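You operate a simulated robot arm through the tools that you are given. There is no shell and no other tool.

You run a simulated robot arm. Do the job below in one go: nothing can be reset, and whatever is moved stays where it is left.

TASK
Drop the gate, run the belt and move the tray flagged short to the small white table.
Fine: the amber lamp and the display flag it; lift it with the belt standing and spill nothing; then run on until a full tray rests against the gate, and stop.
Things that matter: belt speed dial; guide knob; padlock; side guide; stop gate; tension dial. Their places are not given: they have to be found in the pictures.

It is judged by the outcome, as a careful person would: the job done as asked, and still so three seconds after it is handed in. It fails if anything else is knocked over, pushed out of place, dropped, spilled or broken.

THE ROBOT
A 7-joint arm with a two-finger parallel gripper, fixed in place. Base frame: the origin is at the foot of the arm, x ahead of it, y to its left, z up; the work surface is at about z = 78. Readings come in cm, degrees, newtons and seconds.
Its first joint turns from -166.0 to 166.0 degrees. Payload 4.4 kg.
Tool frame: the origin (TCP) lies between the finger pads and is the grasp point; the fingertips stand 2.3 cm ahead of it; z points along the fingers, y is the line along which they close. Largest opening 9.4 cm; finger width 3.8, thickness 1; the body of the gripper, 5.4 by 9.6 cm, starts 3.9 cm behind the TCP.
Orientation is that of the tool frame in the base frame, as a unit quaternion [x, y, z, w]. With the fingers straight down and closing along the base's y, the tool's x points along the base's -x, its y along +y and its z along -z.

THE INTERFACE
- The arm moves only by the tool servo_tool. Its argument "plan" is a list of rows, each a list of 3 entries, a list of its own where there are three numbers: the shift along the tool's x, y, z in units of 250 mm (1.0 is 250 mm), then the turn, a rotation vector about the tool's x, y, z in units of 120 degrees (1.0 is 120 degrees), then the opening, from 0 (shut) to 1 (fully open). In form: [[[tx, ty, tz], [ax, ay, az], jaw], ...]. A call has 1 to 20 rows; each row is the pose to reach, as a shift and turn from the pose commanded when the call began, along the tool's axes at that moment. A call with a number of a shift or a turn outside -1 to 1 is refused whole. Rows are played at 5 a second. More than 5 cm and 8.6 degrees between two rows, or a gripper value outside its range, and nothing of the call is played. A pose out of reach is approached as far as the arm can. The call stops where the force on the tool passes 90 N (or 10 N more than at its start, if that is more) or the arm is blocked; 0.2 s more then pass. Each finger travels about 7.2 cm/s and halts on what it meets, pressing with about 28 N; the grip force reading is that of the motor and also rises with nothing between the fingers. The clock runs only during rows and for 0.2 s after the last one: add rows that repeat a pose to give the fingers time. The reply holds the time, the measured pose of the TCP, the force on the tool along the base axes, the opening and the grip force, in the units named above and with some noise, with the torque about the TCP (base axes, N m) and any sound that the robot's microphone picked up.
- Cameras (640 x 400 px; columns grow to the right, rows downward): "scene" is fixed at [40.04, 49.96, 149.47]; the picture's right is [-0.90, -0.44, 0.00], its down [-0.29, 0.59, -0.76] and it looks along [0.33, -0.68, -0.65] (base axes); focal length 338 px, centre (320, 200). "wrist" rides on the gripper at [8.6, 1.6, -7.4] in the tool frame; the picture's right is [-0.18, 0.98, 0.00], its down [-0.58, -0.11, -0.81] and it looks along [-0.79, -0.15, 0.59] (tool axes); focal length 243 px, centre (320, 200).
- snapshot(camera): a new picture of that camera. No time passes.
- measure_at(camera, pixels): there is no depth. For up to 12 entries [column, row, z] of the newest picture of that camera ("zoom" is the newest enlarged one), the place [x, y] in the base frame at which the ray of that pixel passes the height z, good to about 0.2 cm. No time passes.
- enlarge(camera, box): a new picture of the part [left, top, right, bottom] of that camera's present view, enlarged. No time passes.
- hand_in(): hands the job in; it is judged then, once.

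Open the gripper and draw the arm clear of the work before you hand the job in, unless the task says otherwise.

The tools are called after "Emit:" as a command line: name --argument value ..., lists and objects as JSON in quotes. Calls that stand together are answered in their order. servo_tool: Moves the arm, as the interface text tells. Its arguments: {"type":"object","properties":{"plan":{"type":"array"}},"required":["plan"]} The other tools are called the same way: snapshot (camera) takes a picture; measure_at (camera, pixels) gives the place at which the rays of pixels pass given heights; enlarge (camera, box) takes an enlarged picture of a part of a camera's view; hand_in () hands the job in.

At the start:

```text
time: 0.0
eef_pos: [74.08, -31.06, 113.63]
ee_rot: [0.0, 1.0, 0.0, 0.0]
ft_force: [0.1, -0.2, 0.0]
moment: [0.0, 0.0, 0.02]
width: 9.42
grip_force: 0.0
```

scene: 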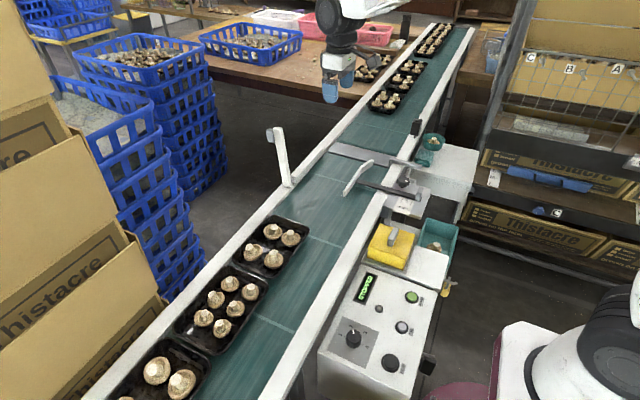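
wrist: 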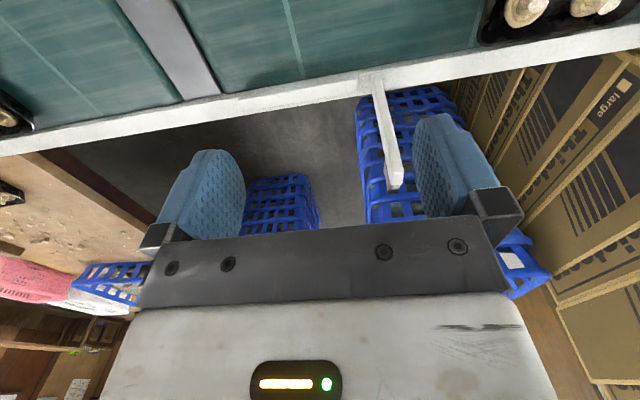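

The scene shows a belt with trays, a control box around (370,330) and parts near the gate around (390,180). I'll enlarge these areas first.

Emit:
enlarge --camera "scene" --box '[310, 240, 470, 400]'

Emit:
enlarge --camera "scene" --box '[260, 110, 480, 250]'

Emit:
enlarge --camera "scene" --box '[320, 0, 500, 120]'

Emit:
enlarge --camera "scene" --box '[440, 240, 640, 400]'

Emit:
enlarge --camera "scene" --box '[90, 200, 350, 400]'

```text
2.50 times, centred on (390, 320) of scene
```

zoom: 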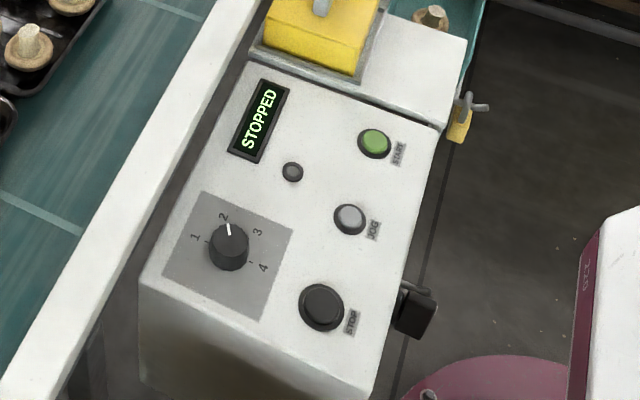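

```text
2.86 times, centred on (370, 180) of scene
```

zoom: 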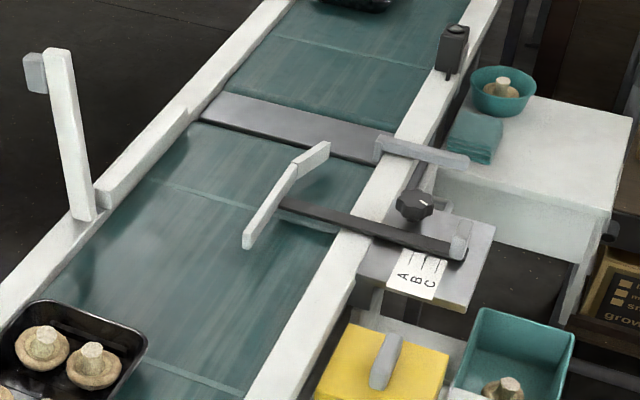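

```text
3.33 times, centred on (410, 60) of scene
```

zoom: 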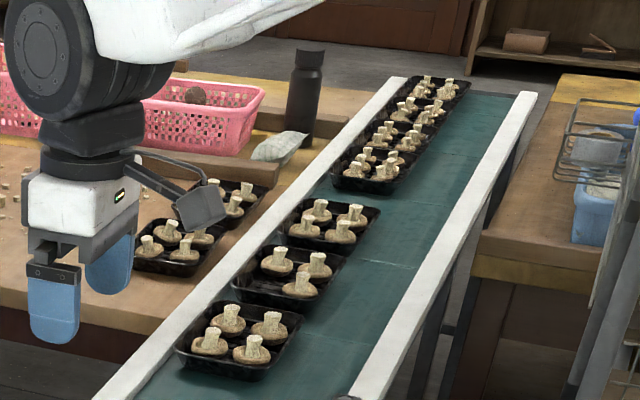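

```text
2.50 times, centred on (540, 320) of scene
```

zoom: 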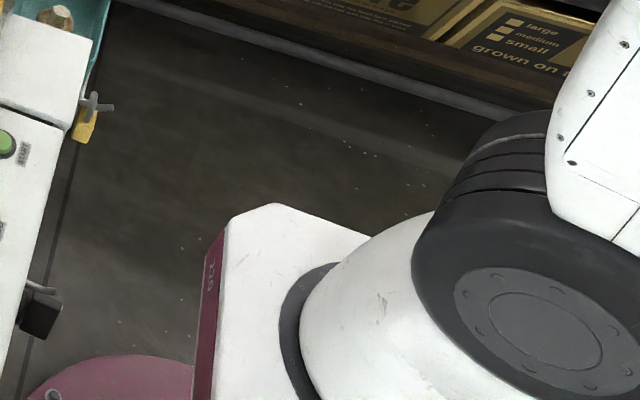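

```text
2.00 times, centred on (220, 300) of scene
```

zoom: 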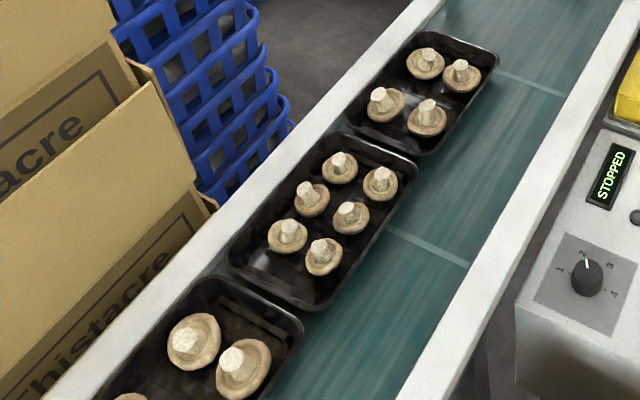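

Display says STOPPED, dial at 2, with START (green), JOG and STOP buttons. I measure key points at several heights to get the layout.

Emit:
snapshot --camera "scene"

Emit:
measure_at --camera "scene" --pixels '[[412, 297, 78], [412, 297, 88], [390, 363, 78], [390, 363, 88], [402, 327, 78], [402, 327, 88], [287, 185, 78], [287, 185, 85], [274, 130, 100], [351, 155, 78], [404, 182, 85], [383, 205, 80]]'

Emit:
measure_at --camera "scene" --pixels '[[450, 175, 78], [390, 245, 85], [440, 235, 80], [433, 140, 85], [250, 250, 78], [222, 310, 78], [390, 103, 78], [420, 30, 78], [340, 260, 78], [180, 290, 78], [416, 127, 85], [479, 165, 78]]'

Emit:
enlarge --camera "scene" --box '[370, 110, 500, 200]'

Emit:
enlarge --camera "scene" --box '[350, 200, 470, 300]'

```text
taken
```

scene: 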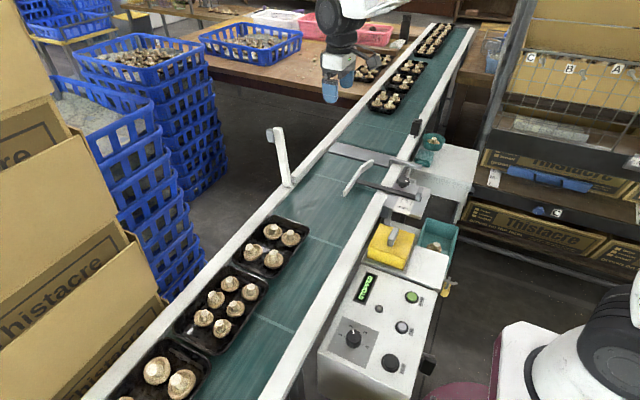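

```text
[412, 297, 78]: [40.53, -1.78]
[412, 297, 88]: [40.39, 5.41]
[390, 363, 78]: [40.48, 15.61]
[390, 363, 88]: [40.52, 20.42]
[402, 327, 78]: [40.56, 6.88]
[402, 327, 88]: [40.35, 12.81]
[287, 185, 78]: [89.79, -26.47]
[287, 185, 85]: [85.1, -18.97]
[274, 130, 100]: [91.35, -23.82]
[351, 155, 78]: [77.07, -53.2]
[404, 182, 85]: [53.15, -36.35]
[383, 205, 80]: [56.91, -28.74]
```

```text
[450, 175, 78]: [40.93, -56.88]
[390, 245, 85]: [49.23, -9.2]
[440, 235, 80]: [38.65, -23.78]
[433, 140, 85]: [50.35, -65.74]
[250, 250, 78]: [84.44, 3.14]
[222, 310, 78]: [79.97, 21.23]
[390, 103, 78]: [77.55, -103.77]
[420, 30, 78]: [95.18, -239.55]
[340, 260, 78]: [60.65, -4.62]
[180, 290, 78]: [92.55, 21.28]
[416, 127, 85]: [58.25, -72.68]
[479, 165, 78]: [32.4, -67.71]
```

```text
4.44 times, centred on (435, 155) of scene
```

zoom: 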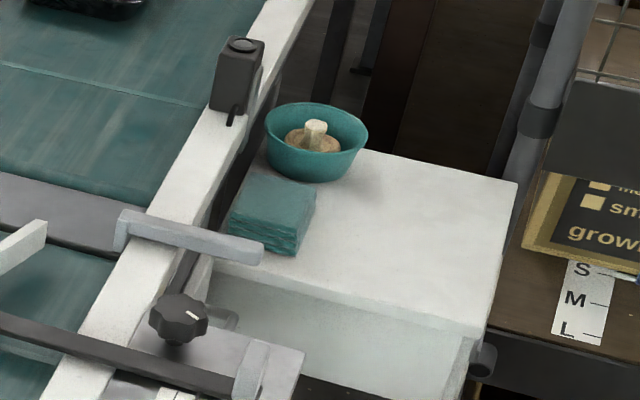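

```text
4.00 times, centred on (410, 250) of scene
```

zoom: 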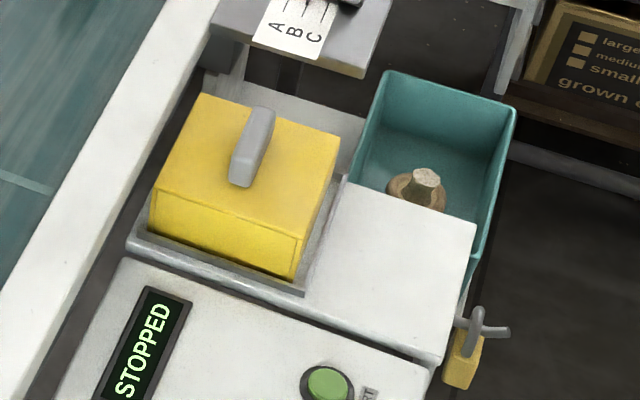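

The wrist view is upside down and looks toward +x. I measure matching points there (plate ends, gate hinge (370,80), gate tip (395,185)) to get heights.

Emit:
measure_at --camera "wrist" --pixels '[[217, 95, 78], [217, 95, 85], [186, 98, 78], [186, 98, 85], [368, 80, 78], [368, 80, 88], [397, 183, 95], [397, 183, 100], [397, 183, 105], [300, 78, 78], [300, 78, 85], [370, 95, 82]]'

Emit:
measure_at --camera "scene" --pixels '[[334, 143, 78], [334, 143, 85], [329, 152, 78], [329, 152, 85], [288, 187, 78], [288, 187, 85], [288, 187, 90], [273, 128, 95], [273, 128, 100], [273, 128, 105], [273, 128, 110], [352, 176, 88]]'

Emit:
enlarge --camera "wrist" --box '[320, 40, 480, 200]'

Emit:
enlarge --camera "scene" --box '[250, 115, 350, 215]'

```text
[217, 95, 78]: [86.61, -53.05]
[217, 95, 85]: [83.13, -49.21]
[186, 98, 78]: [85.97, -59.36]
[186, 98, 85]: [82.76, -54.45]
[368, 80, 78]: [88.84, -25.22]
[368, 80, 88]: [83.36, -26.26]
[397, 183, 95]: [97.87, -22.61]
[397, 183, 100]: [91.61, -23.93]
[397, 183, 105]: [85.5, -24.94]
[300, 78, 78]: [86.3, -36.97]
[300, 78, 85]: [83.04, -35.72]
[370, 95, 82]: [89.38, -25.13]
```

```text
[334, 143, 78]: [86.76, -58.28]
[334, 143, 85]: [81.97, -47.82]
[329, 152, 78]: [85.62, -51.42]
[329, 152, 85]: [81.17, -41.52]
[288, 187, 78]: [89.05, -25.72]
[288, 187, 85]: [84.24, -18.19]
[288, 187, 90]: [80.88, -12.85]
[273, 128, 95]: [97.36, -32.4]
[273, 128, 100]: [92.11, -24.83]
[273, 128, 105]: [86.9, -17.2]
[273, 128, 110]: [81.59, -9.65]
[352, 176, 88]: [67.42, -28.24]
```

```text
2.50 times, centred on (400, 120) of wrist
```

zoom: 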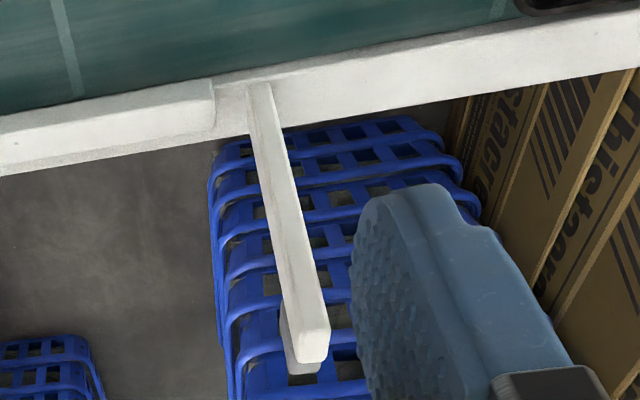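

```text
4.00 times, centred on (300, 165) of scene
```

zoom: 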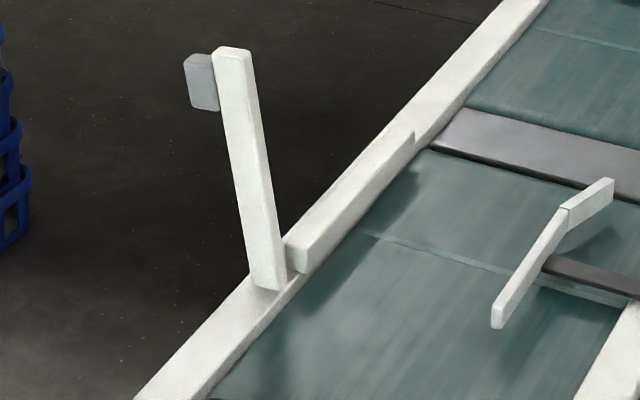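

Triangulation gives the plate at z≈78 (y −58…−52), gate hinge at about (89,−25.5,78) and gate tip at about (91.8,−24.4,100). I now back the arm off toward x≈55 and yaw it 90° so the wrist camera views the panel along +y.

Emit:
servo_tool --plan '[[[0.06, 0, -0.02], [0, 0, -0.0625], 0.5], [[0.12, 0, -0.04], [0, 0, -0.125], 0.5], [[0.18, 0, -0.06], [0, 0, -0.1875], 0.5], [[0.24, 0, -0.08], [0, 0, -0.25], 0.5], [[0.3, 0, -0.1], [0, 0, -0.3125], 0.5], [[0.36, 0, -0.12], [0, 0, -0.375], 0.5], [[0.42, 0, -0.14], [0, 0, -0.4375], 0.5], [[0.48, 0, -0.16], [0, 0, -0.5], 0.5], [[0.54, 0, -0.18], [0, 0, -0.5625], 0.5], [[0.6, 0, -0.2], [0, 0, -0.625], 0.5], [[0.66, 0, -0.2], [0, 0, -0.6875], 0.5], [[0.72, 0, -0.2], [0, 0, -0.75], 0.5], [[0.72, 0, -0.2], [0, 0, -0.75], 0.5]]'

Emit:
snapshot --camera "wrist"

Emit:
snapshot --camera "scene"

```text
time: 2.8
eef_pos: [56.03, -30.91, 118.65]
ee_rot: [0.708, -0.706, 0.0, 0.0]
ft_force: [0.2, -0.2, 0.2]
moment: [-0.01, 0.01, -0.02]
width: 4.7
grip_force: 0.1
```

```text
taken
```

wrist: 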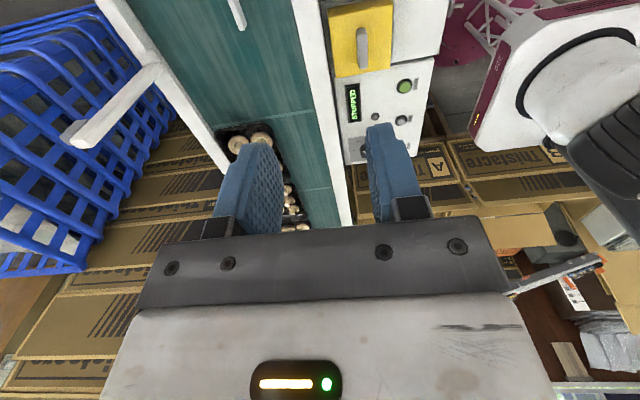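

```text
taken
```

scene: 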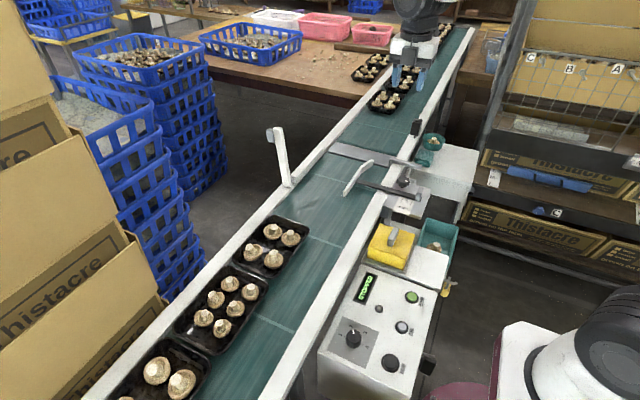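

Wrist now shows START at (404,86), JOG (401,120), display (353,103), yellow box (361,40). I measure these at several heights against the scene.

Emit:
measure_at --camera "wrist" --pixels '[[404, 86, 78], [404, 86, 83], [404, 86, 88], [401, 120, 78], [401, 120, 83], [401, 120, 88], [375, 116, 78], [375, 116, 83], [375, 116, 88], [362, 48, 85], [362, 48, 90], [362, 48, 95]]'

Emit:
measure_at --camera "scene" --pixels '[[412, 297, 80], [412, 297, 83], [412, 297, 85], [402, 327, 80], [402, 327, 83], [402, 327, 85], [379, 309, 80], [379, 309, 83], [379, 309, 85], [392, 237, 85], [392, 237, 90], [392, 237, 95]]'

Emit:
enlarge --camera "wrist" --box '[300, 0, 480, 160]'

```text
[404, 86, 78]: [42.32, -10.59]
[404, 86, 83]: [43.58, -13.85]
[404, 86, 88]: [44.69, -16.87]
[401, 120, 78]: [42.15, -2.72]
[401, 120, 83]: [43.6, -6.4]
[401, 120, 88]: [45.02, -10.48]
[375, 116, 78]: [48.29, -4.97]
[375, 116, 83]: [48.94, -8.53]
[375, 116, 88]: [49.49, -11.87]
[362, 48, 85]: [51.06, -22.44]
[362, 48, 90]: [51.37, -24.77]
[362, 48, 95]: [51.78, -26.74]
```

```text
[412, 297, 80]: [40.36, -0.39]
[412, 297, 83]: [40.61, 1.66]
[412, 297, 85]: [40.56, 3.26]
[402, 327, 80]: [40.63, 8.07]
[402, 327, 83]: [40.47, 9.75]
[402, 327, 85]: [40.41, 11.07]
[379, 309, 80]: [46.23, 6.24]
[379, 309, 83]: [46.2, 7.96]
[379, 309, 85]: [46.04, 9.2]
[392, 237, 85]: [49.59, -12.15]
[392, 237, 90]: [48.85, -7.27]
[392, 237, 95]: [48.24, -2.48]
```

```text
2.50 times, centred on (390, 80) of wrist
```

zoom: 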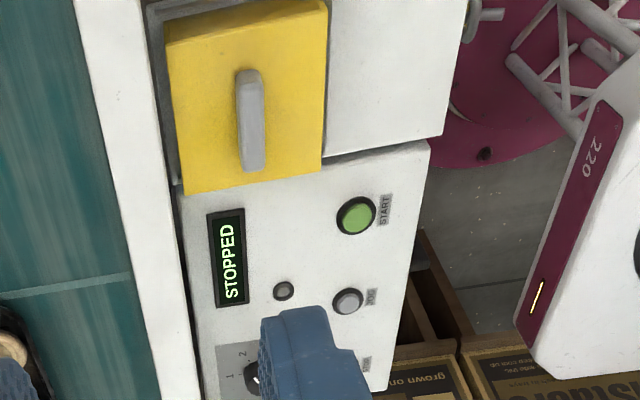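

Panel comes out near z≈71 (START ≈(40.6,−6.4), JOG ≈(40.3,2.5), STOP ≈(40.5,11.8)). Now I measure tray widths and the guide gap in the scene picture.

Emit:
measure_at --camera "scene" --pixels '[[276, 215, 81], [310, 230, 81], [266, 282, 81], [232, 260, 81], [345, 194, 82], [362, 170, 82], [372, 162, 82], [370, 106, 81], [405, 112, 81], [345, 194, 80], [297, 180, 80], [340, 147, 80]]'

Emit:
enlarge --camera "scene" --box '[350, 20, 480, 120]'

Emit:
enlarge --camera "scene" --box '[320, 130, 420, 210]'

Emit:
enlarge --camera "wrist" --box '[60, 0, 360, 180]'

```text
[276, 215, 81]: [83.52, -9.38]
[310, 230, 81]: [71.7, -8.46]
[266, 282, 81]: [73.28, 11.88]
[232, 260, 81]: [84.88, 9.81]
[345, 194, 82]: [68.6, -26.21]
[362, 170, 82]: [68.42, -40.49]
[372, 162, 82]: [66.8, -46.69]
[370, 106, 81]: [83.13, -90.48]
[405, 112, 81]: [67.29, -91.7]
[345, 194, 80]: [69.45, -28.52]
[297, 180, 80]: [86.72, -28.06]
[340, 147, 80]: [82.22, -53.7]
```

```text
4.00 times, centred on (415, 70) of scene
```

zoom: 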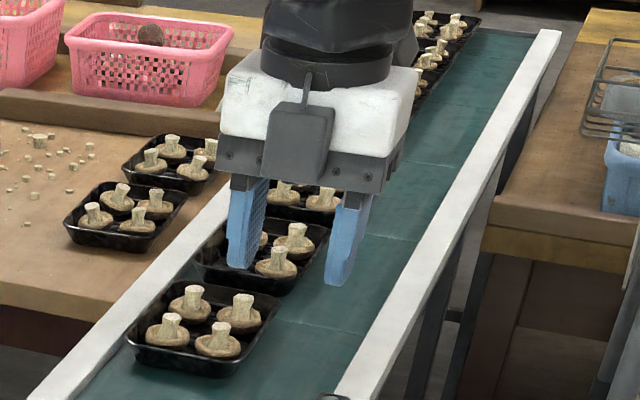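

```text
5.00 times, centred on (370, 170) of scene
```

zoom: 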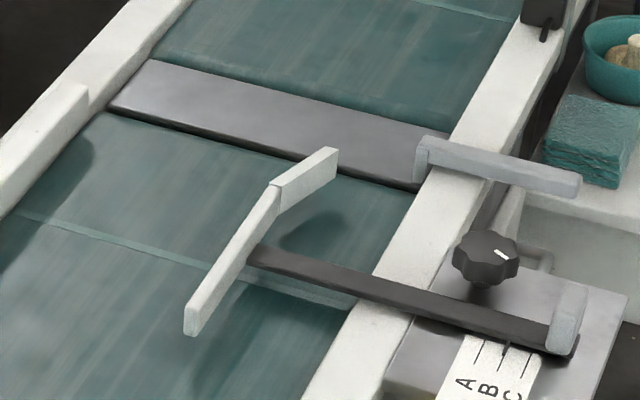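

```text
2.13 times, centred on (210, 90) of wrist
```

zoom: 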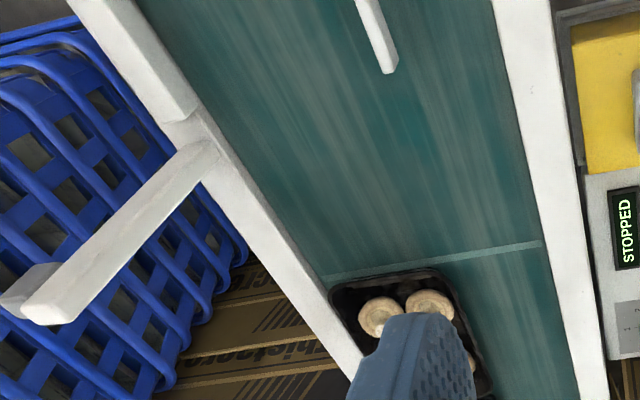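

I measure the nearest upstream tray's corners, at (367,106), (400,114), (383,90), (405,95), and the rails' inner edges.

Emit:
measure_at --camera "scene" --pixels '[[367, 106, 81], [400, 114, 80], [384, 89, 81], [405, 96, 81], [345, 125, 78], [413, 135, 78], [405, 135, 78], [330, 265, 78], [215, 250, 78], [440, 22, 81], [468, 30, 78], [353, 335, 73]]'

Emit:
enlarge --camera "scene" --box '[385, 180, 425, 220]'

Emit:
enlarge --camera "scene" --box '[410, 330, 450, 390]'

```text
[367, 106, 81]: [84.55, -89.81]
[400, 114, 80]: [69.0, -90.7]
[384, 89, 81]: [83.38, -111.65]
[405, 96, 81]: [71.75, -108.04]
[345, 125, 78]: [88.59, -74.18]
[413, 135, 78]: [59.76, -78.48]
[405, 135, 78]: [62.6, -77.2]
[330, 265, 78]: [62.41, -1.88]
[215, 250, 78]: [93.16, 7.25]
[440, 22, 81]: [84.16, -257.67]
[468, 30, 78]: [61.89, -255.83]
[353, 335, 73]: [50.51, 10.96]
```

```text
10.00 times, centred on (405, 200) of scene
```

zoom: 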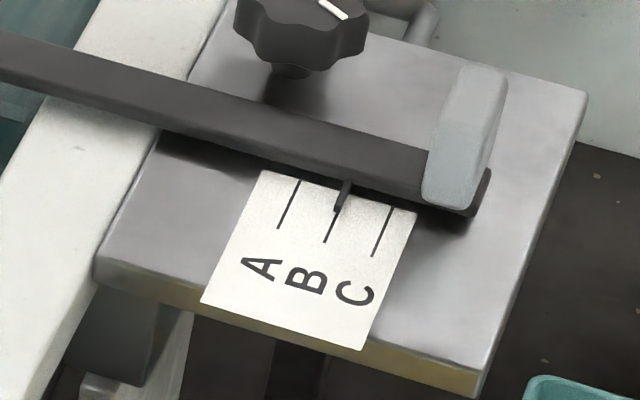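

```text
6.67 times, centred on (430, 360) of scene
```

zoom: 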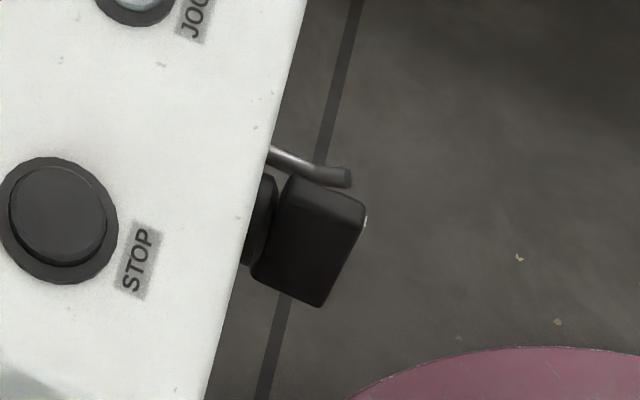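

The guide is set at B and the trays (about 13×19 cm) fit the gap, so I leave it. Next I yaw the tool back and bring it to about (66,−24.5,112), ready to pitch toward the gate.

Emit:
servo_tool --plan '[[[-0.021, -0.033, 0.022], [0, 0, 0.0625], 0.55], [[-0.043, -0.067, 0.044], [0, 0, 0.125], 0.55], [[-0.064, -0.1, 0.066], [0, 0, 0.1875], 0.55], [[-0.085, -0.133, 0.088], [0, 0, 0.25], 0.55], [[-0.107, -0.167, 0.11], [0, 0, 0.3125], 0.55], [[-0.128, -0.2, 0.132], [0, 0, 0.375], 0.55], [[-0.149, -0.233, 0.154], [0, 0, 0.4375], 0.55], [[-0.171, -0.267, 0.176], [0, 0, 0.5], 0.55], [[-0.192, -0.3, 0.198], [0, 0, 0.5625], 0.55], [[-0.213, -0.333, 0.22], [0, 0, 0.625], 0.55], [[-0.235, -0.367, 0.242], [0, 0, 0.6875], 0.55], [[-0.256, -0.4, 0.264], [0, 0, 0.75], 0.55]]'

```text
time: 5.4
eef_pos: [66.06, -24.66, 112.25]
ee_rot: [0.001, 1.0, 0.001, 0.0]
ft_force: [0.0, -1.0, 0.9]
moment: [-0.01, -0.02, -0.01]
width: 5.16
grip_force: 0.1
```

Now I pitch the tool 75° forward while moving to (80,−24.5,96), in front of the raised gate bar, then look.

Emit:
servo_tool --plan '[[[-0.056, 0, 0.064], [0, -0.0625, 0], 0.65], [[-0.112, 0, 0.128], [0, -0.125, 0], 0.65], [[-0.168, 0, 0.192], [0, -0.1875, 0], 0.65], [[-0.224, 0, 0.256], [0, -0.25, 0], 0.65], [[-0.28, 0, 0.32], [0, -0.3125, 0], 0.65], [[-0.336, 0, 0.384], [0, -0.375, 0], 0.65], [[-0.392, 0, 0.448], [0, -0.4375, 0], 0.65], [[-0.448, 0, 0.512], [0, -0.5, 0], 0.65], [[-0.504, 0, 0.576], [0, -0.5625, 0], 0.65], [[-0.56, 0, 0.64], [0, -0.625, 0], 0.65], [[-0.56, 0, 0.64], [0, -0.625, 0], 0.65]]'

Emit:
snapshot --camera "wrist"

Emit:
snapshot --camera "scene"

Emit:
enlarge --camera "scene" --box '[230, 90, 390, 210]'

```text
time: 7.8
eef_pos: [79.99, -24.52, 95.97]
ee_rot: [0.0, 0.793, -0.001, 0.61]
ft_force: [0.7, 0.2, 0.6]
moment: [0.01, 0.0, 0.03]
width: 6.13
grip_force: 0.1
```

```text
taken
```

wrist: 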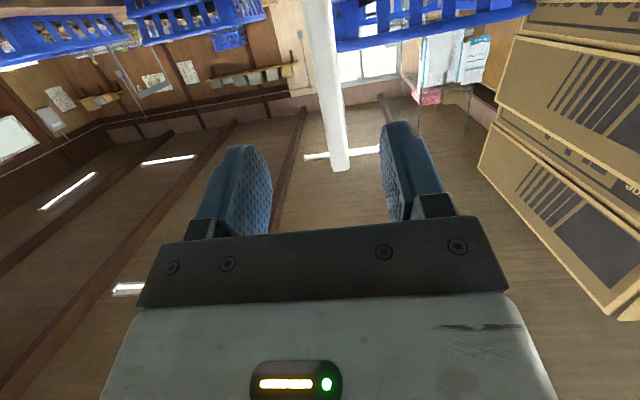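

```text
taken
```

scene: 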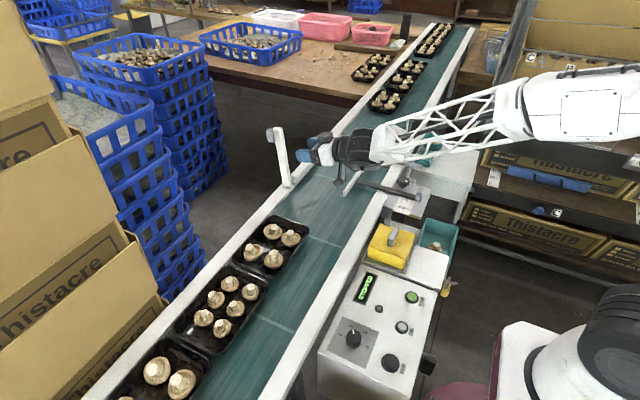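

```text
3.33 times, centred on (310, 150) of scene
```

zoom: 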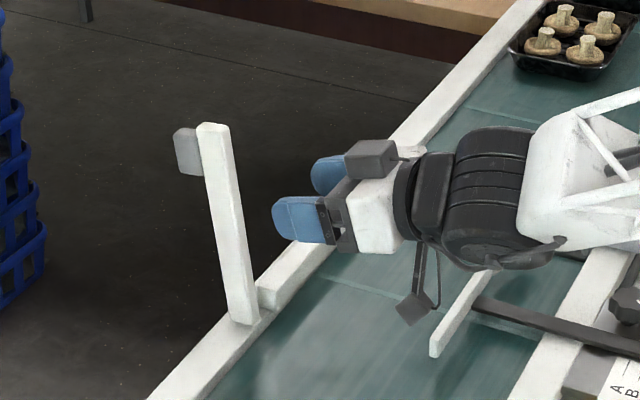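

The bar sits centred between the fingers in the wrist view (tip at (337,165)). I advance along x to about (90.3,−24.5,92.5) and close on it.

Emit:
servo_tool --plan '[[[0.007, 0, 0.11], [0, 0, 0], 0.65], [[0.014, 0, 0.22], [0, 0, 0], 0.65], [[0.021, 0, 0.33], [0, 0, 0], 0.65], [[0.028, 0, 0.434], [0, 0, 0], 0.65], [[0.028, 0, 0.434], [0, 0, 0], 0.65]]'

Emit:
snapshot --camera "wrist"

Emit:
enlarge --camera "scene" --box '[230, 90, 390, 210]'

```text
time: 9.0
eef_pos: [90.36, -24.62, 92.36]
ee_rot: [0.0, 0.793, 0.0, 0.609]
ft_force: [0.6, -0.6, 0.5]
moment: [-0.01, -0.01, -0.01]
width: 6.12
grip_force: 0.0
```

```text
taken
```

wrist: 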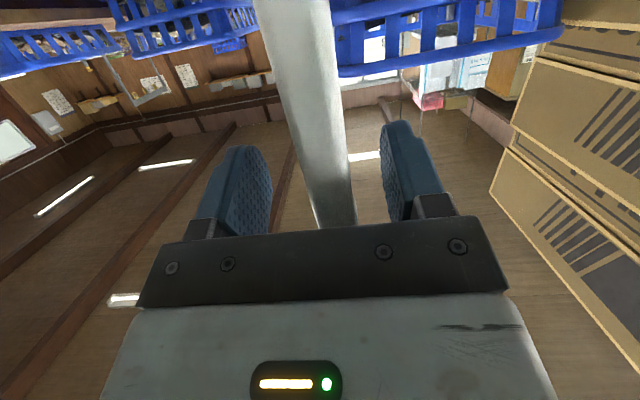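

```text
3.33 times, centred on (310, 150) of scene
```

zoom: 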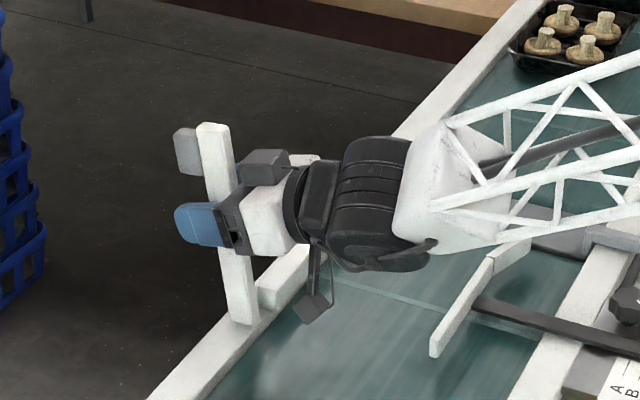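

The bar would fall onto the gripper from this side grasp, so I withdraw without closing and re-approach the bar's top end from above at a 40° pitch.

Emit:
servo_tool --plan '[[[0, 0, -0.13], [0, 0, 0], 0.65], [[0, 0, -0.26], [0, 0, 0], 0.65], [[-0.05, 0, -0.39], [0, 0, 0], 0.65], [[-0.15, 0, -0.39], [0, 0.059, 0], 0.65], [[-0.25, 0, -0.385], [0, 0.118, 0], 0.65], [[-0.34, 0, -0.38], [0, 0.177, 0], 0.65], [[-0.43, 0, -0.378], [0, 0.236, 0], 0.65], [[-0.505, 0, -0.378], [0, 0.292, 0], 0.65], [[-0.505, 0, -0.378], [0, 0.292, 0], 0.65]]'

Emit:
snapshot --camera "wrist"

Emit:
enlarge --camera "scene" --box '[230, 60, 390, 180]'

```text
time: 11.0
eef_pos: [84.32, -24.33, 107.17]
ee_rot: [0.0, 0.94, 0.0, 0.341]
ft_force: [0.9, 0.2, -0.4]
moment: [0.0, -0.05, -0.03]
width: 6.07
grip_force: 0.1
```

```text
taken
```

wrist: 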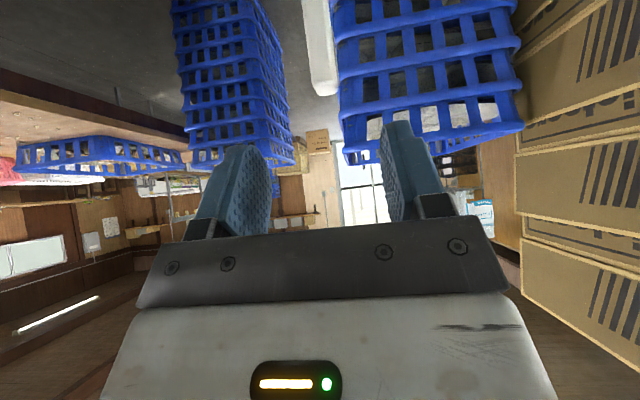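

```text
3.33 times, centred on (310, 120) of scene
```

zoom: 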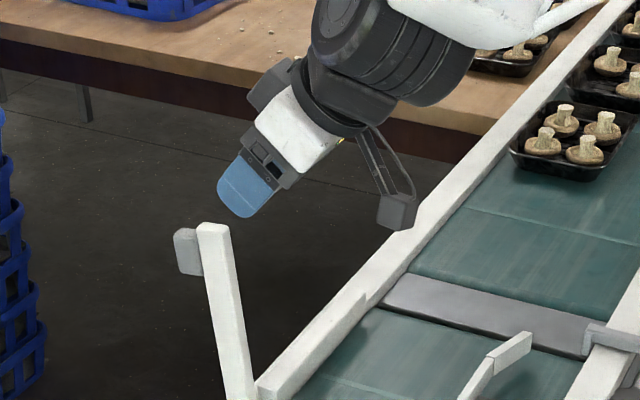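

Fingers line up above the bar tip. I approach 10.8 cm along the tool axis, then close on the tip.

Emit:
servo_tool --plan '[[[0, 0, 0.15], [0, 0, 0], 0.65], [[0, 0, 0.3], [0, 0, 0], 0.65], [[0, 0, 0.434], [0, 0, 0], 0.65], [[0, 0, 0.434], [0, 0, 0], 0.65]]'

Emit:
enlarge --camera "scene" --box '[230, 60, 390, 180]'

Emit:
snapshot --camera "wrist"

```text
time: 12.0
eef_pos: [91.54, -24.49, 98.56]
ee_rot: [0.0, 0.94, 0.0, 0.342]
ft_force: [-0.3, -0.2, 0.1]
moment: [-0.02, 0.03, 0.01]
width: 6.1
grip_force: 0.0
```

```text
3.33 times, centred on (310, 120) of scene
```

zoom: 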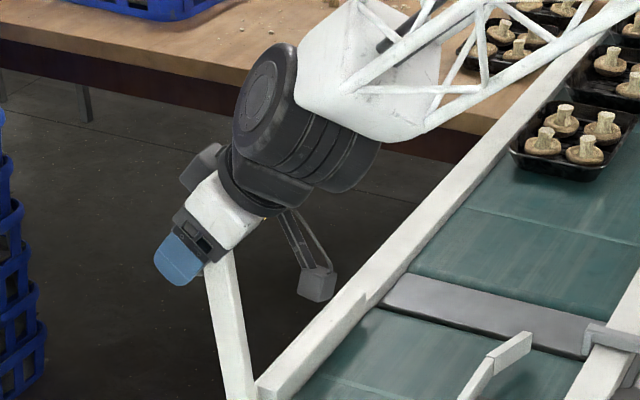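

```text
taken
```

wrist: 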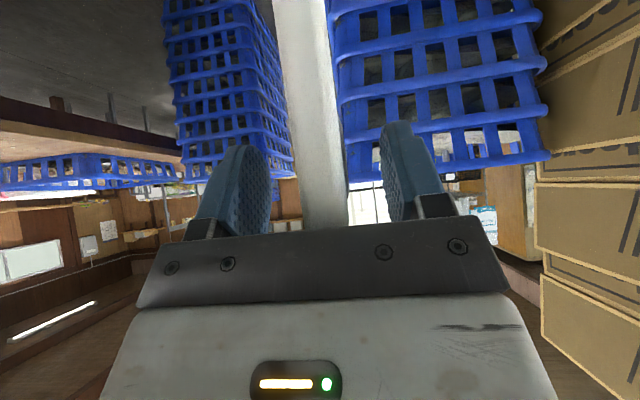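

The bar top is between the fingers; I close on it and hold a moment.

Emit:
servo_tool --plan '[[[0, 0, 0], [0, 0, 0], 0.4], [[0, 0, 0], [0, 0, 0], 0.2], [[0, 0, 0], [0, 0, 0], 0.0], [[0, 0, 0], [0, 0, 0], 0.0], [[0, 0, 0], [0, 0, 0], 0.0]]'

Emit:
enlarge --camera "scene" --box '[230, 60, 390, 180]'

```text
time: 13.3
eef_pos: [91.53, -23.84, 98.71]
ee_rot: [-0.003, 0.94, 0.002, 0.341]
ft_force: [-5.3, 23.9, 5.1]
moment: [-0.01, -0.03, -0.37]
width: 1.78
grip_force: 45.0
stopped in row 5: the force on the tool passed its limit at 91 N (the readings are from after the stop); the commanded pose is now the measured one
```

```text
3.33 times, centred on (310, 120) of scene
```

zoom: 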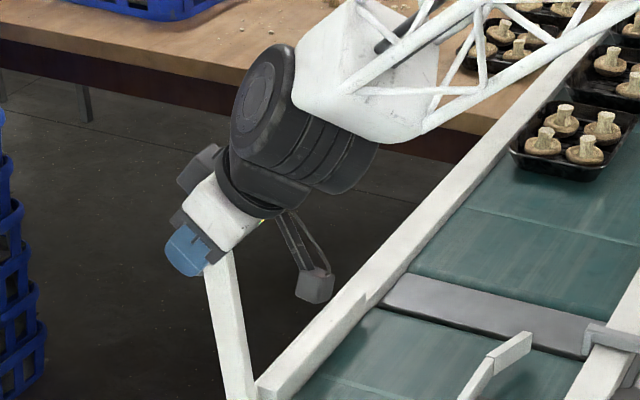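

The grip is firm but pushes 24 N sideways, so I shift +y 0.3 cm and start the arc about the hinge, going only to 10° past vertical first.

Emit:
servo_tool --plan '[[[0, 0.012, 0], [0, 0, 0], 0.0], [[0.036, 0.012, -0.035], [0, 0, 0], 0.0], [[0.073, 0.012, -0.069], [0, 0, 0], 0.0], [[0.132, 0.01, -0.114], [0, 0, 0], 0.0], [[0.193, 0.008, -0.153], [0, 0, 0], 0.0]]'

Emit:
enlarge --camera "scene" --box '[230, 60, 390, 210]'

```text
time: 14.5
eef_pos: [85.42, -24.05, 98.76]
ee_rot: [-0.002, 0.94, 0.002, 0.341]
ft_force: [5.1, -1.5, 20.7]
moment: [-0.08, -1.42, -0.47]
width: 1.75
grip_force: 45.3
```

```text
2.67 times, centred on (310, 135) of scene
```

zoom: 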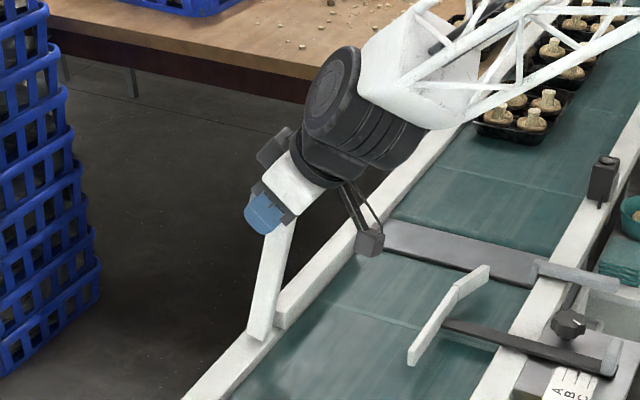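

The gate follows well. I continue the arc to about 50° from vertical.

Emit:
servo_tool --plan '[[[0.072, 0, -0.028], [0, 0, 0], 0.0], [[0.139, 0, -0.055], [0, 0, 0], 0.0], [[0.208, 0, -0.078], [0, 0, 0], 0.0], [[0.279, 0, -0.093], [0, 0, 0], 0.0], [[0.351, 0, -0.103], [0, 0, 0], 0.0], [[0.424, 0, -0.106], [0, 0, 0], 0.0], [[0.497, 0, -0.103], [0, 0, 0], 0.0], [[0.569, 0, -0.093], [0, 0, 0], 0.0]]'

Emit:
enlarge --camera "scene" --box '[250, 90, 410, 210]'

Emit:
snapshot --camera "wrist"

```text
time: 16.3
eef_pos: [73.05, -24.08, 91.14]
ee_rot: [0.0, 0.94, 0.0, 0.342]
ft_force: [12.0, -57.2, 0.6]
moment: [0.16, -1.28, -0.73]
width: 1.78
grip_force: 45.4
```

```text
3.33 times, centred on (330, 150) of scene
```

zoom: 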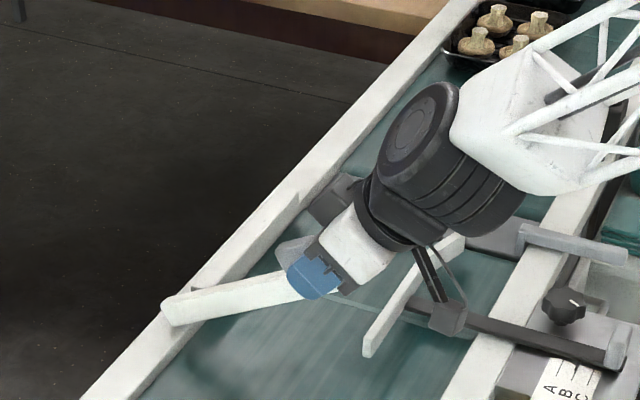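

```text
taken
```

wrist: 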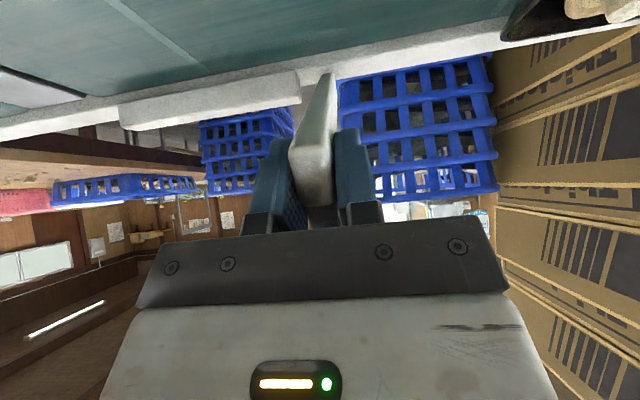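

Side force is −57 N, so I shift −0.5 cm in y to relax, then open and let the gate fall between the fingers.

Emit:
servo_tool --plan '[[[0, -0.012, 0], [0, 0, 0], 0.0], [[0, -0.024, 0], [0, 0, 0], 0.0], [[0, -0.024, 0], [0, 0, 0], 0.3], [[0, -0.024, 0], [0, 0, 0], 0.6], [[0, -0.024, 0], [0, 0, 0], 0.65], [[0, -0.024, 0], [0, 0, 0], 0.65]]'

Emit:
enlarge --camera "scene" --box '[250, 90, 410, 210]'

Emit:
snapshot --camera "wrist"

```text
time: 17.7
eef_pos: [72.95, -24.59, 91.28]
ee_rot: [-0.001, 0.94, 0.001, 0.341]
ft_force: [0.3, -0.1, 0.1]
moment: [-0.03, 0.02, -0.01]
width: 6.09
grip_force: 0.0
```

```text
3.33 times, centred on (330, 150) of scene
```

zoom: 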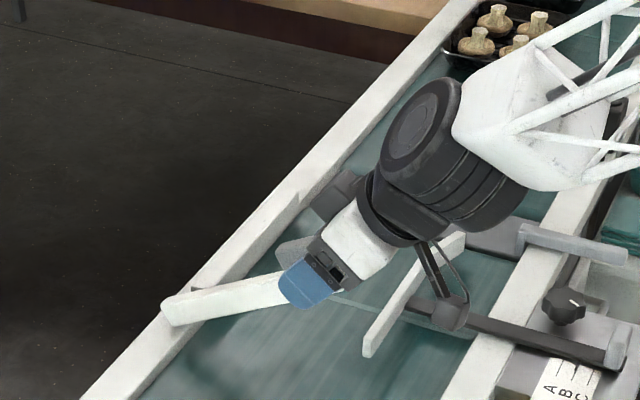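

```text
taken
```

wrist: 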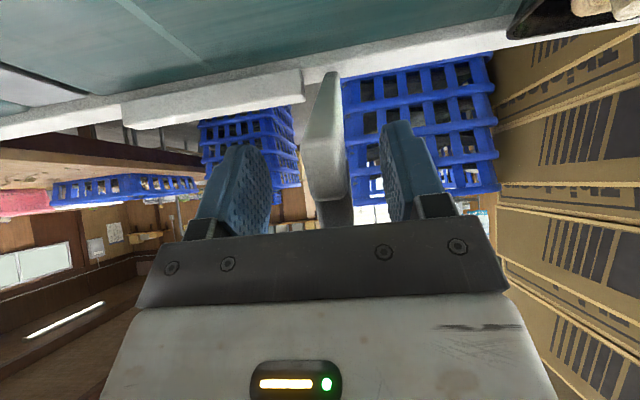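

The gate holds its angle by friction, so I withdraw, straighten the tool to point down above it, and close the fingers to push it down.

Emit:
servo_tool --plan '[[[0, 0, -0.15], [0, 0, 0], 0.65], [[0, 0, -0.3], [0, 0, 0], 0.65], [[0, 0, -0.42], [0, 0, 0], 0.65], [[-0.1, 0, -0.43], [0, 0.055, 0], 0.4], [[-0.2, 0, -0.44], [0, 0.11, 0], 0.2], [[-0.3, 0, -0.45], [0, 0.165, 0], 0.0], [[-0.4, 0, -0.46], [0, 0.22, 0], 0.0], [[-0.498, 0, -0.469], [0, 0.275, 0], 0.0], [[-0.498, 0, -0.469], [0, 0.333, 0], 0.0], [[-0.498, 0, -0.469], [0, 0.333, 0], 0.0]]'

Emit:
snapshot --camera "wrist"

Emit:
snapshot --camera "scene"

Emit:
enlarge --camera "scene" --box '[250, 90, 410, 210]'

```text
time: 19.9
eef_pos: [75.19, -24.63, 108.31]
ee_rot: [-0.003, 1.0, 0.001, -0.002]
ft_force: [0.0, 0.0, 0.2]
moment: [0.05, -0.02, 0.01]
width: 0.0
grip_force: 27.7
```

```text
taken
```

wrist: 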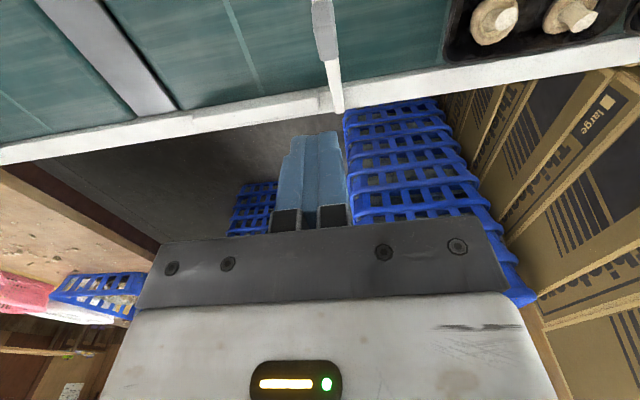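

```text
taken
```

scene: 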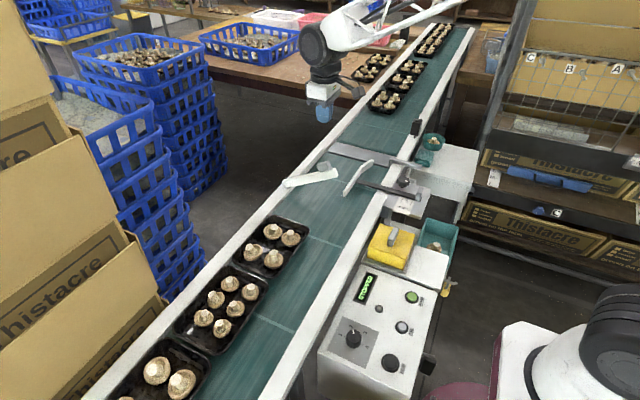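

```text
3.33 times, centred on (330, 150) of scene
```

zoom: 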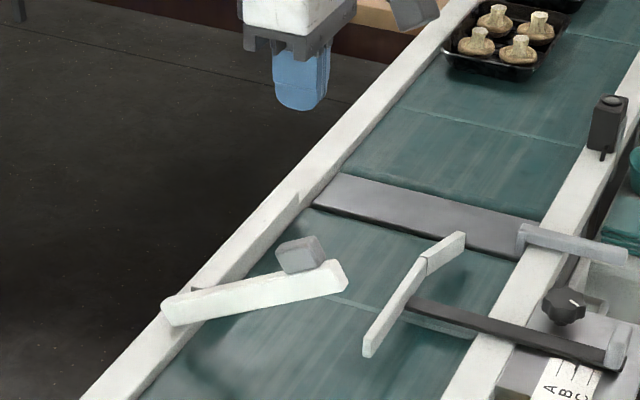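

I check the gate tip's position at scene pixel (337,172) and its underside, over several heights, to plan the push.

Emit:
measure_at --camera "scene" --pixels '[[337, 171, 86], [337, 171, 89], [337, 171, 92], [325, 167, 92], [325, 167, 95], [287, 185, 79]]'

Emit:
measure_at --camera "wrist" --pixels '[[323, 10, 92], [323, 10, 89], [323, 10, 86], [337, 108, 79], [325, 60, 92], [325, 60, 88]]'

Emit:
enlarge --camera "wrist" --box '[250, 0, 400, 120]'

```text
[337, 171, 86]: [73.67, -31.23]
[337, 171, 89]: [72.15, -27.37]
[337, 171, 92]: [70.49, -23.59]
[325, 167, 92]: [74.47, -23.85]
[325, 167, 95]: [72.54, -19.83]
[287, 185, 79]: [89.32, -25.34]
```

```text
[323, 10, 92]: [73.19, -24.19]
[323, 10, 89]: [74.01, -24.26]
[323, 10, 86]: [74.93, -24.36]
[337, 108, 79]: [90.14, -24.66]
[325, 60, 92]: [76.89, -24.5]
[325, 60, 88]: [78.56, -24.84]
```

```text
3.33 times, centred on (325, 60) of wrist
```

zoom: 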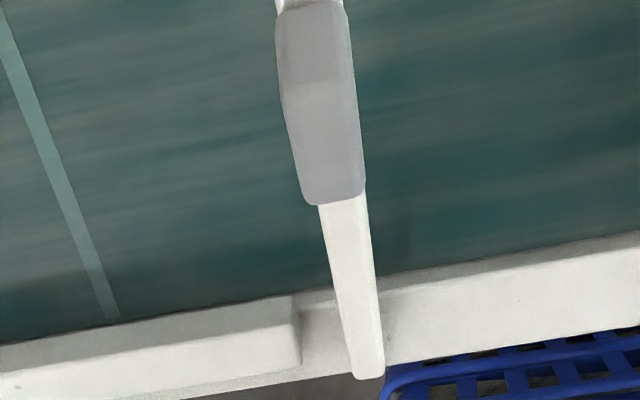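

The tab sits on top at about (75,−24.5,93). I push straight down at x≈74.2 in stages, first to TCP z≈90.

Emit:
servo_tool --plan '[[[0.02, 0, 0.15], [0, 0, 0], 0.0], [[0.04, 0, 0.3], [0, 0, 0], 0.0], [[0.04, 0, 0.45], [0, 0, 0], 0.0], [[0.04, 0, 0.52], [0, 0, 0], 0.0], [[0.04, 0, 0.58], [0, 0, 0], 0.0], [[0.04, 0, 0.65], [0, 0, 0], 0.0], [[0.04, 0, 0.73], [0, 0, 0], 0.0]]'

Emit:
enlarge --camera "scene" --box '[250, 90, 410, 210]'

```text
time: 21.5
eef_pos: [74.23, -24.68, 90.01]
ee_rot: [-0.001, 1.0, 0.001, -0.001]
ft_force: [-0.4, -0.5, 1.2]
moment: [0.01, 0.02, 0.0]
width: 0.01
grip_force: 28.3
```

```text
3.33 times, centred on (330, 150) of scene
```

zoom: 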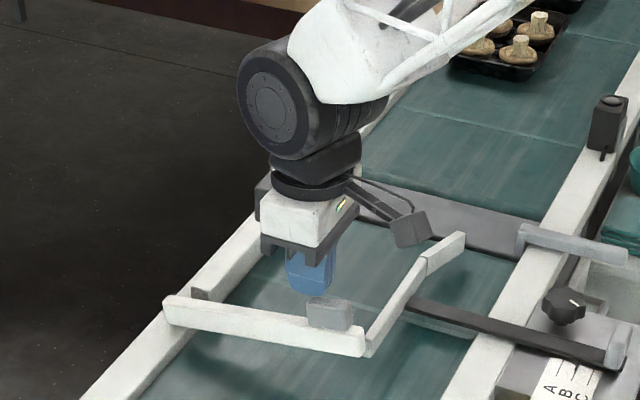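

The gate has tipped right down and meets the guide's near end. I press lightly lower to confirm it's fully seated.

Emit:
servo_tool --plan '[[[0, 0, 0.03], [0, 0, 0], 0.0], [[0, 0, 0.06], [0, 0, 0], 0.0], [[0, 0, 0.09], [0, 0, 0], 0.0], [[0, 0, 0.12], [0, 0, 0], 0.0]]'

Emit:
enlarge --camera "scene" --box '[250, 90, 410, 210]'

```text
time: 22.5
eef_pos: [74.07, -24.69, 87.19]
ee_rot: [-0.003, 1.0, 0.001, 0.001]
ft_force: [-15.9, 3.2, 37.4]
moment: [0.16, 0.86, -0.05]
width: 0.02
grip_force: 28.2
```

```text
3.33 times, centred on (330, 150) of scene
```

zoom: 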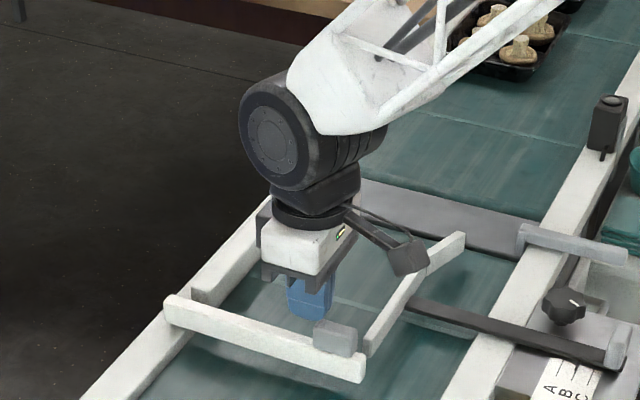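

37 N of resistance appeared and the gate dropped further. I lift clear and look at its final height.

Emit:
servo_tool --plan '[[[0, 0, -0.1], [0, 0, 0], 0.0], [[0, 0, -0.25], [0, 0, 0], 0.0], [[0, 0, -0.4], [0, 0, 0], 0.0], [[0, 0, -0.55], [0, 0, 0], 0.0], [[0, 0, -0.7], [0, 0, 0], 0.0]]'

Emit:
enlarge --camera "scene" --box '[250, 120, 410, 240]'

Emit:
snapshot --camera "wrist"

Emit:
snapshot --camera "scene"

```text
time: 23.7
eef_pos: [73.99, -24.89, 104.4]
ee_rot: [-0.002, 1.0, 0.001, -0.001]
ft_force: [0.0, 0.1, -1.7]
moment: [0.02, -0.02, -0.02]
width: 0.01
grip_force: 28.8
```

```text
3.33 times, centred on (330, 180) of scene
```

zoom: 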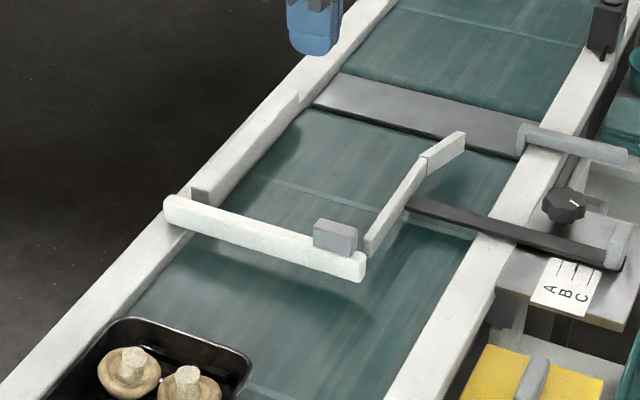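

```text
taken
```

wrist: 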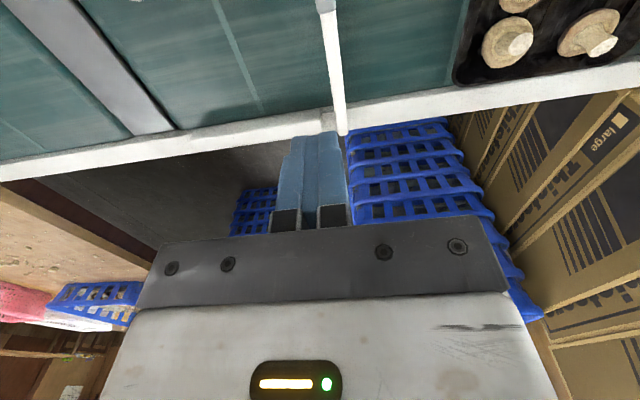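

```text
taken
```

scene: 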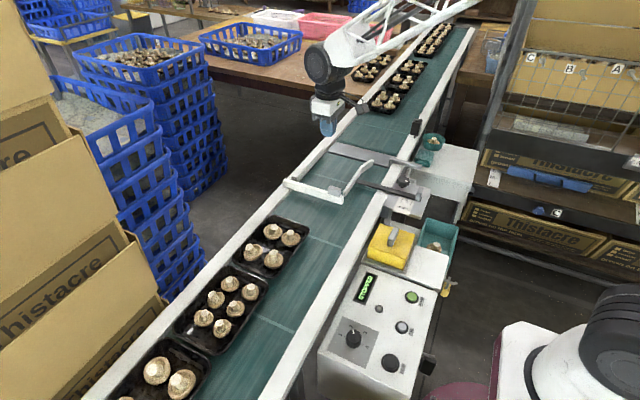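

I measure the gate's tip at (342,201) and hinge end at (288,182) to see if it lies level.

Emit:
measure_at --camera "scene" --pixels '[[343, 196, 80], [343, 196, 82], [343, 196, 84], [343, 204, 78], [343, 204, 80], [343, 204, 82], [286, 179, 80], [286, 179, 82], [284, 185, 78], [284, 185, 80]]'

Emit:
measure_at --camera "wrist" --pixels '[[326, 10, 80], [326, 10, 84], [326, 10, 87], [341, 130, 79], [341, 130, 81]]'

```text
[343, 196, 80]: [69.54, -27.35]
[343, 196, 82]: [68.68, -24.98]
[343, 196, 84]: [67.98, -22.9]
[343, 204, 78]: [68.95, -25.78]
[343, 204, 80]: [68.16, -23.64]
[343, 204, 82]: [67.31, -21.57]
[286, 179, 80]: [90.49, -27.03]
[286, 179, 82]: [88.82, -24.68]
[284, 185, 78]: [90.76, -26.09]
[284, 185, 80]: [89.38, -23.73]
```

```text
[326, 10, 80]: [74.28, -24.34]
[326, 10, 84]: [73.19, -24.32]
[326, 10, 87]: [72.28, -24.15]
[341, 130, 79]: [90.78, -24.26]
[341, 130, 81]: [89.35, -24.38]
```

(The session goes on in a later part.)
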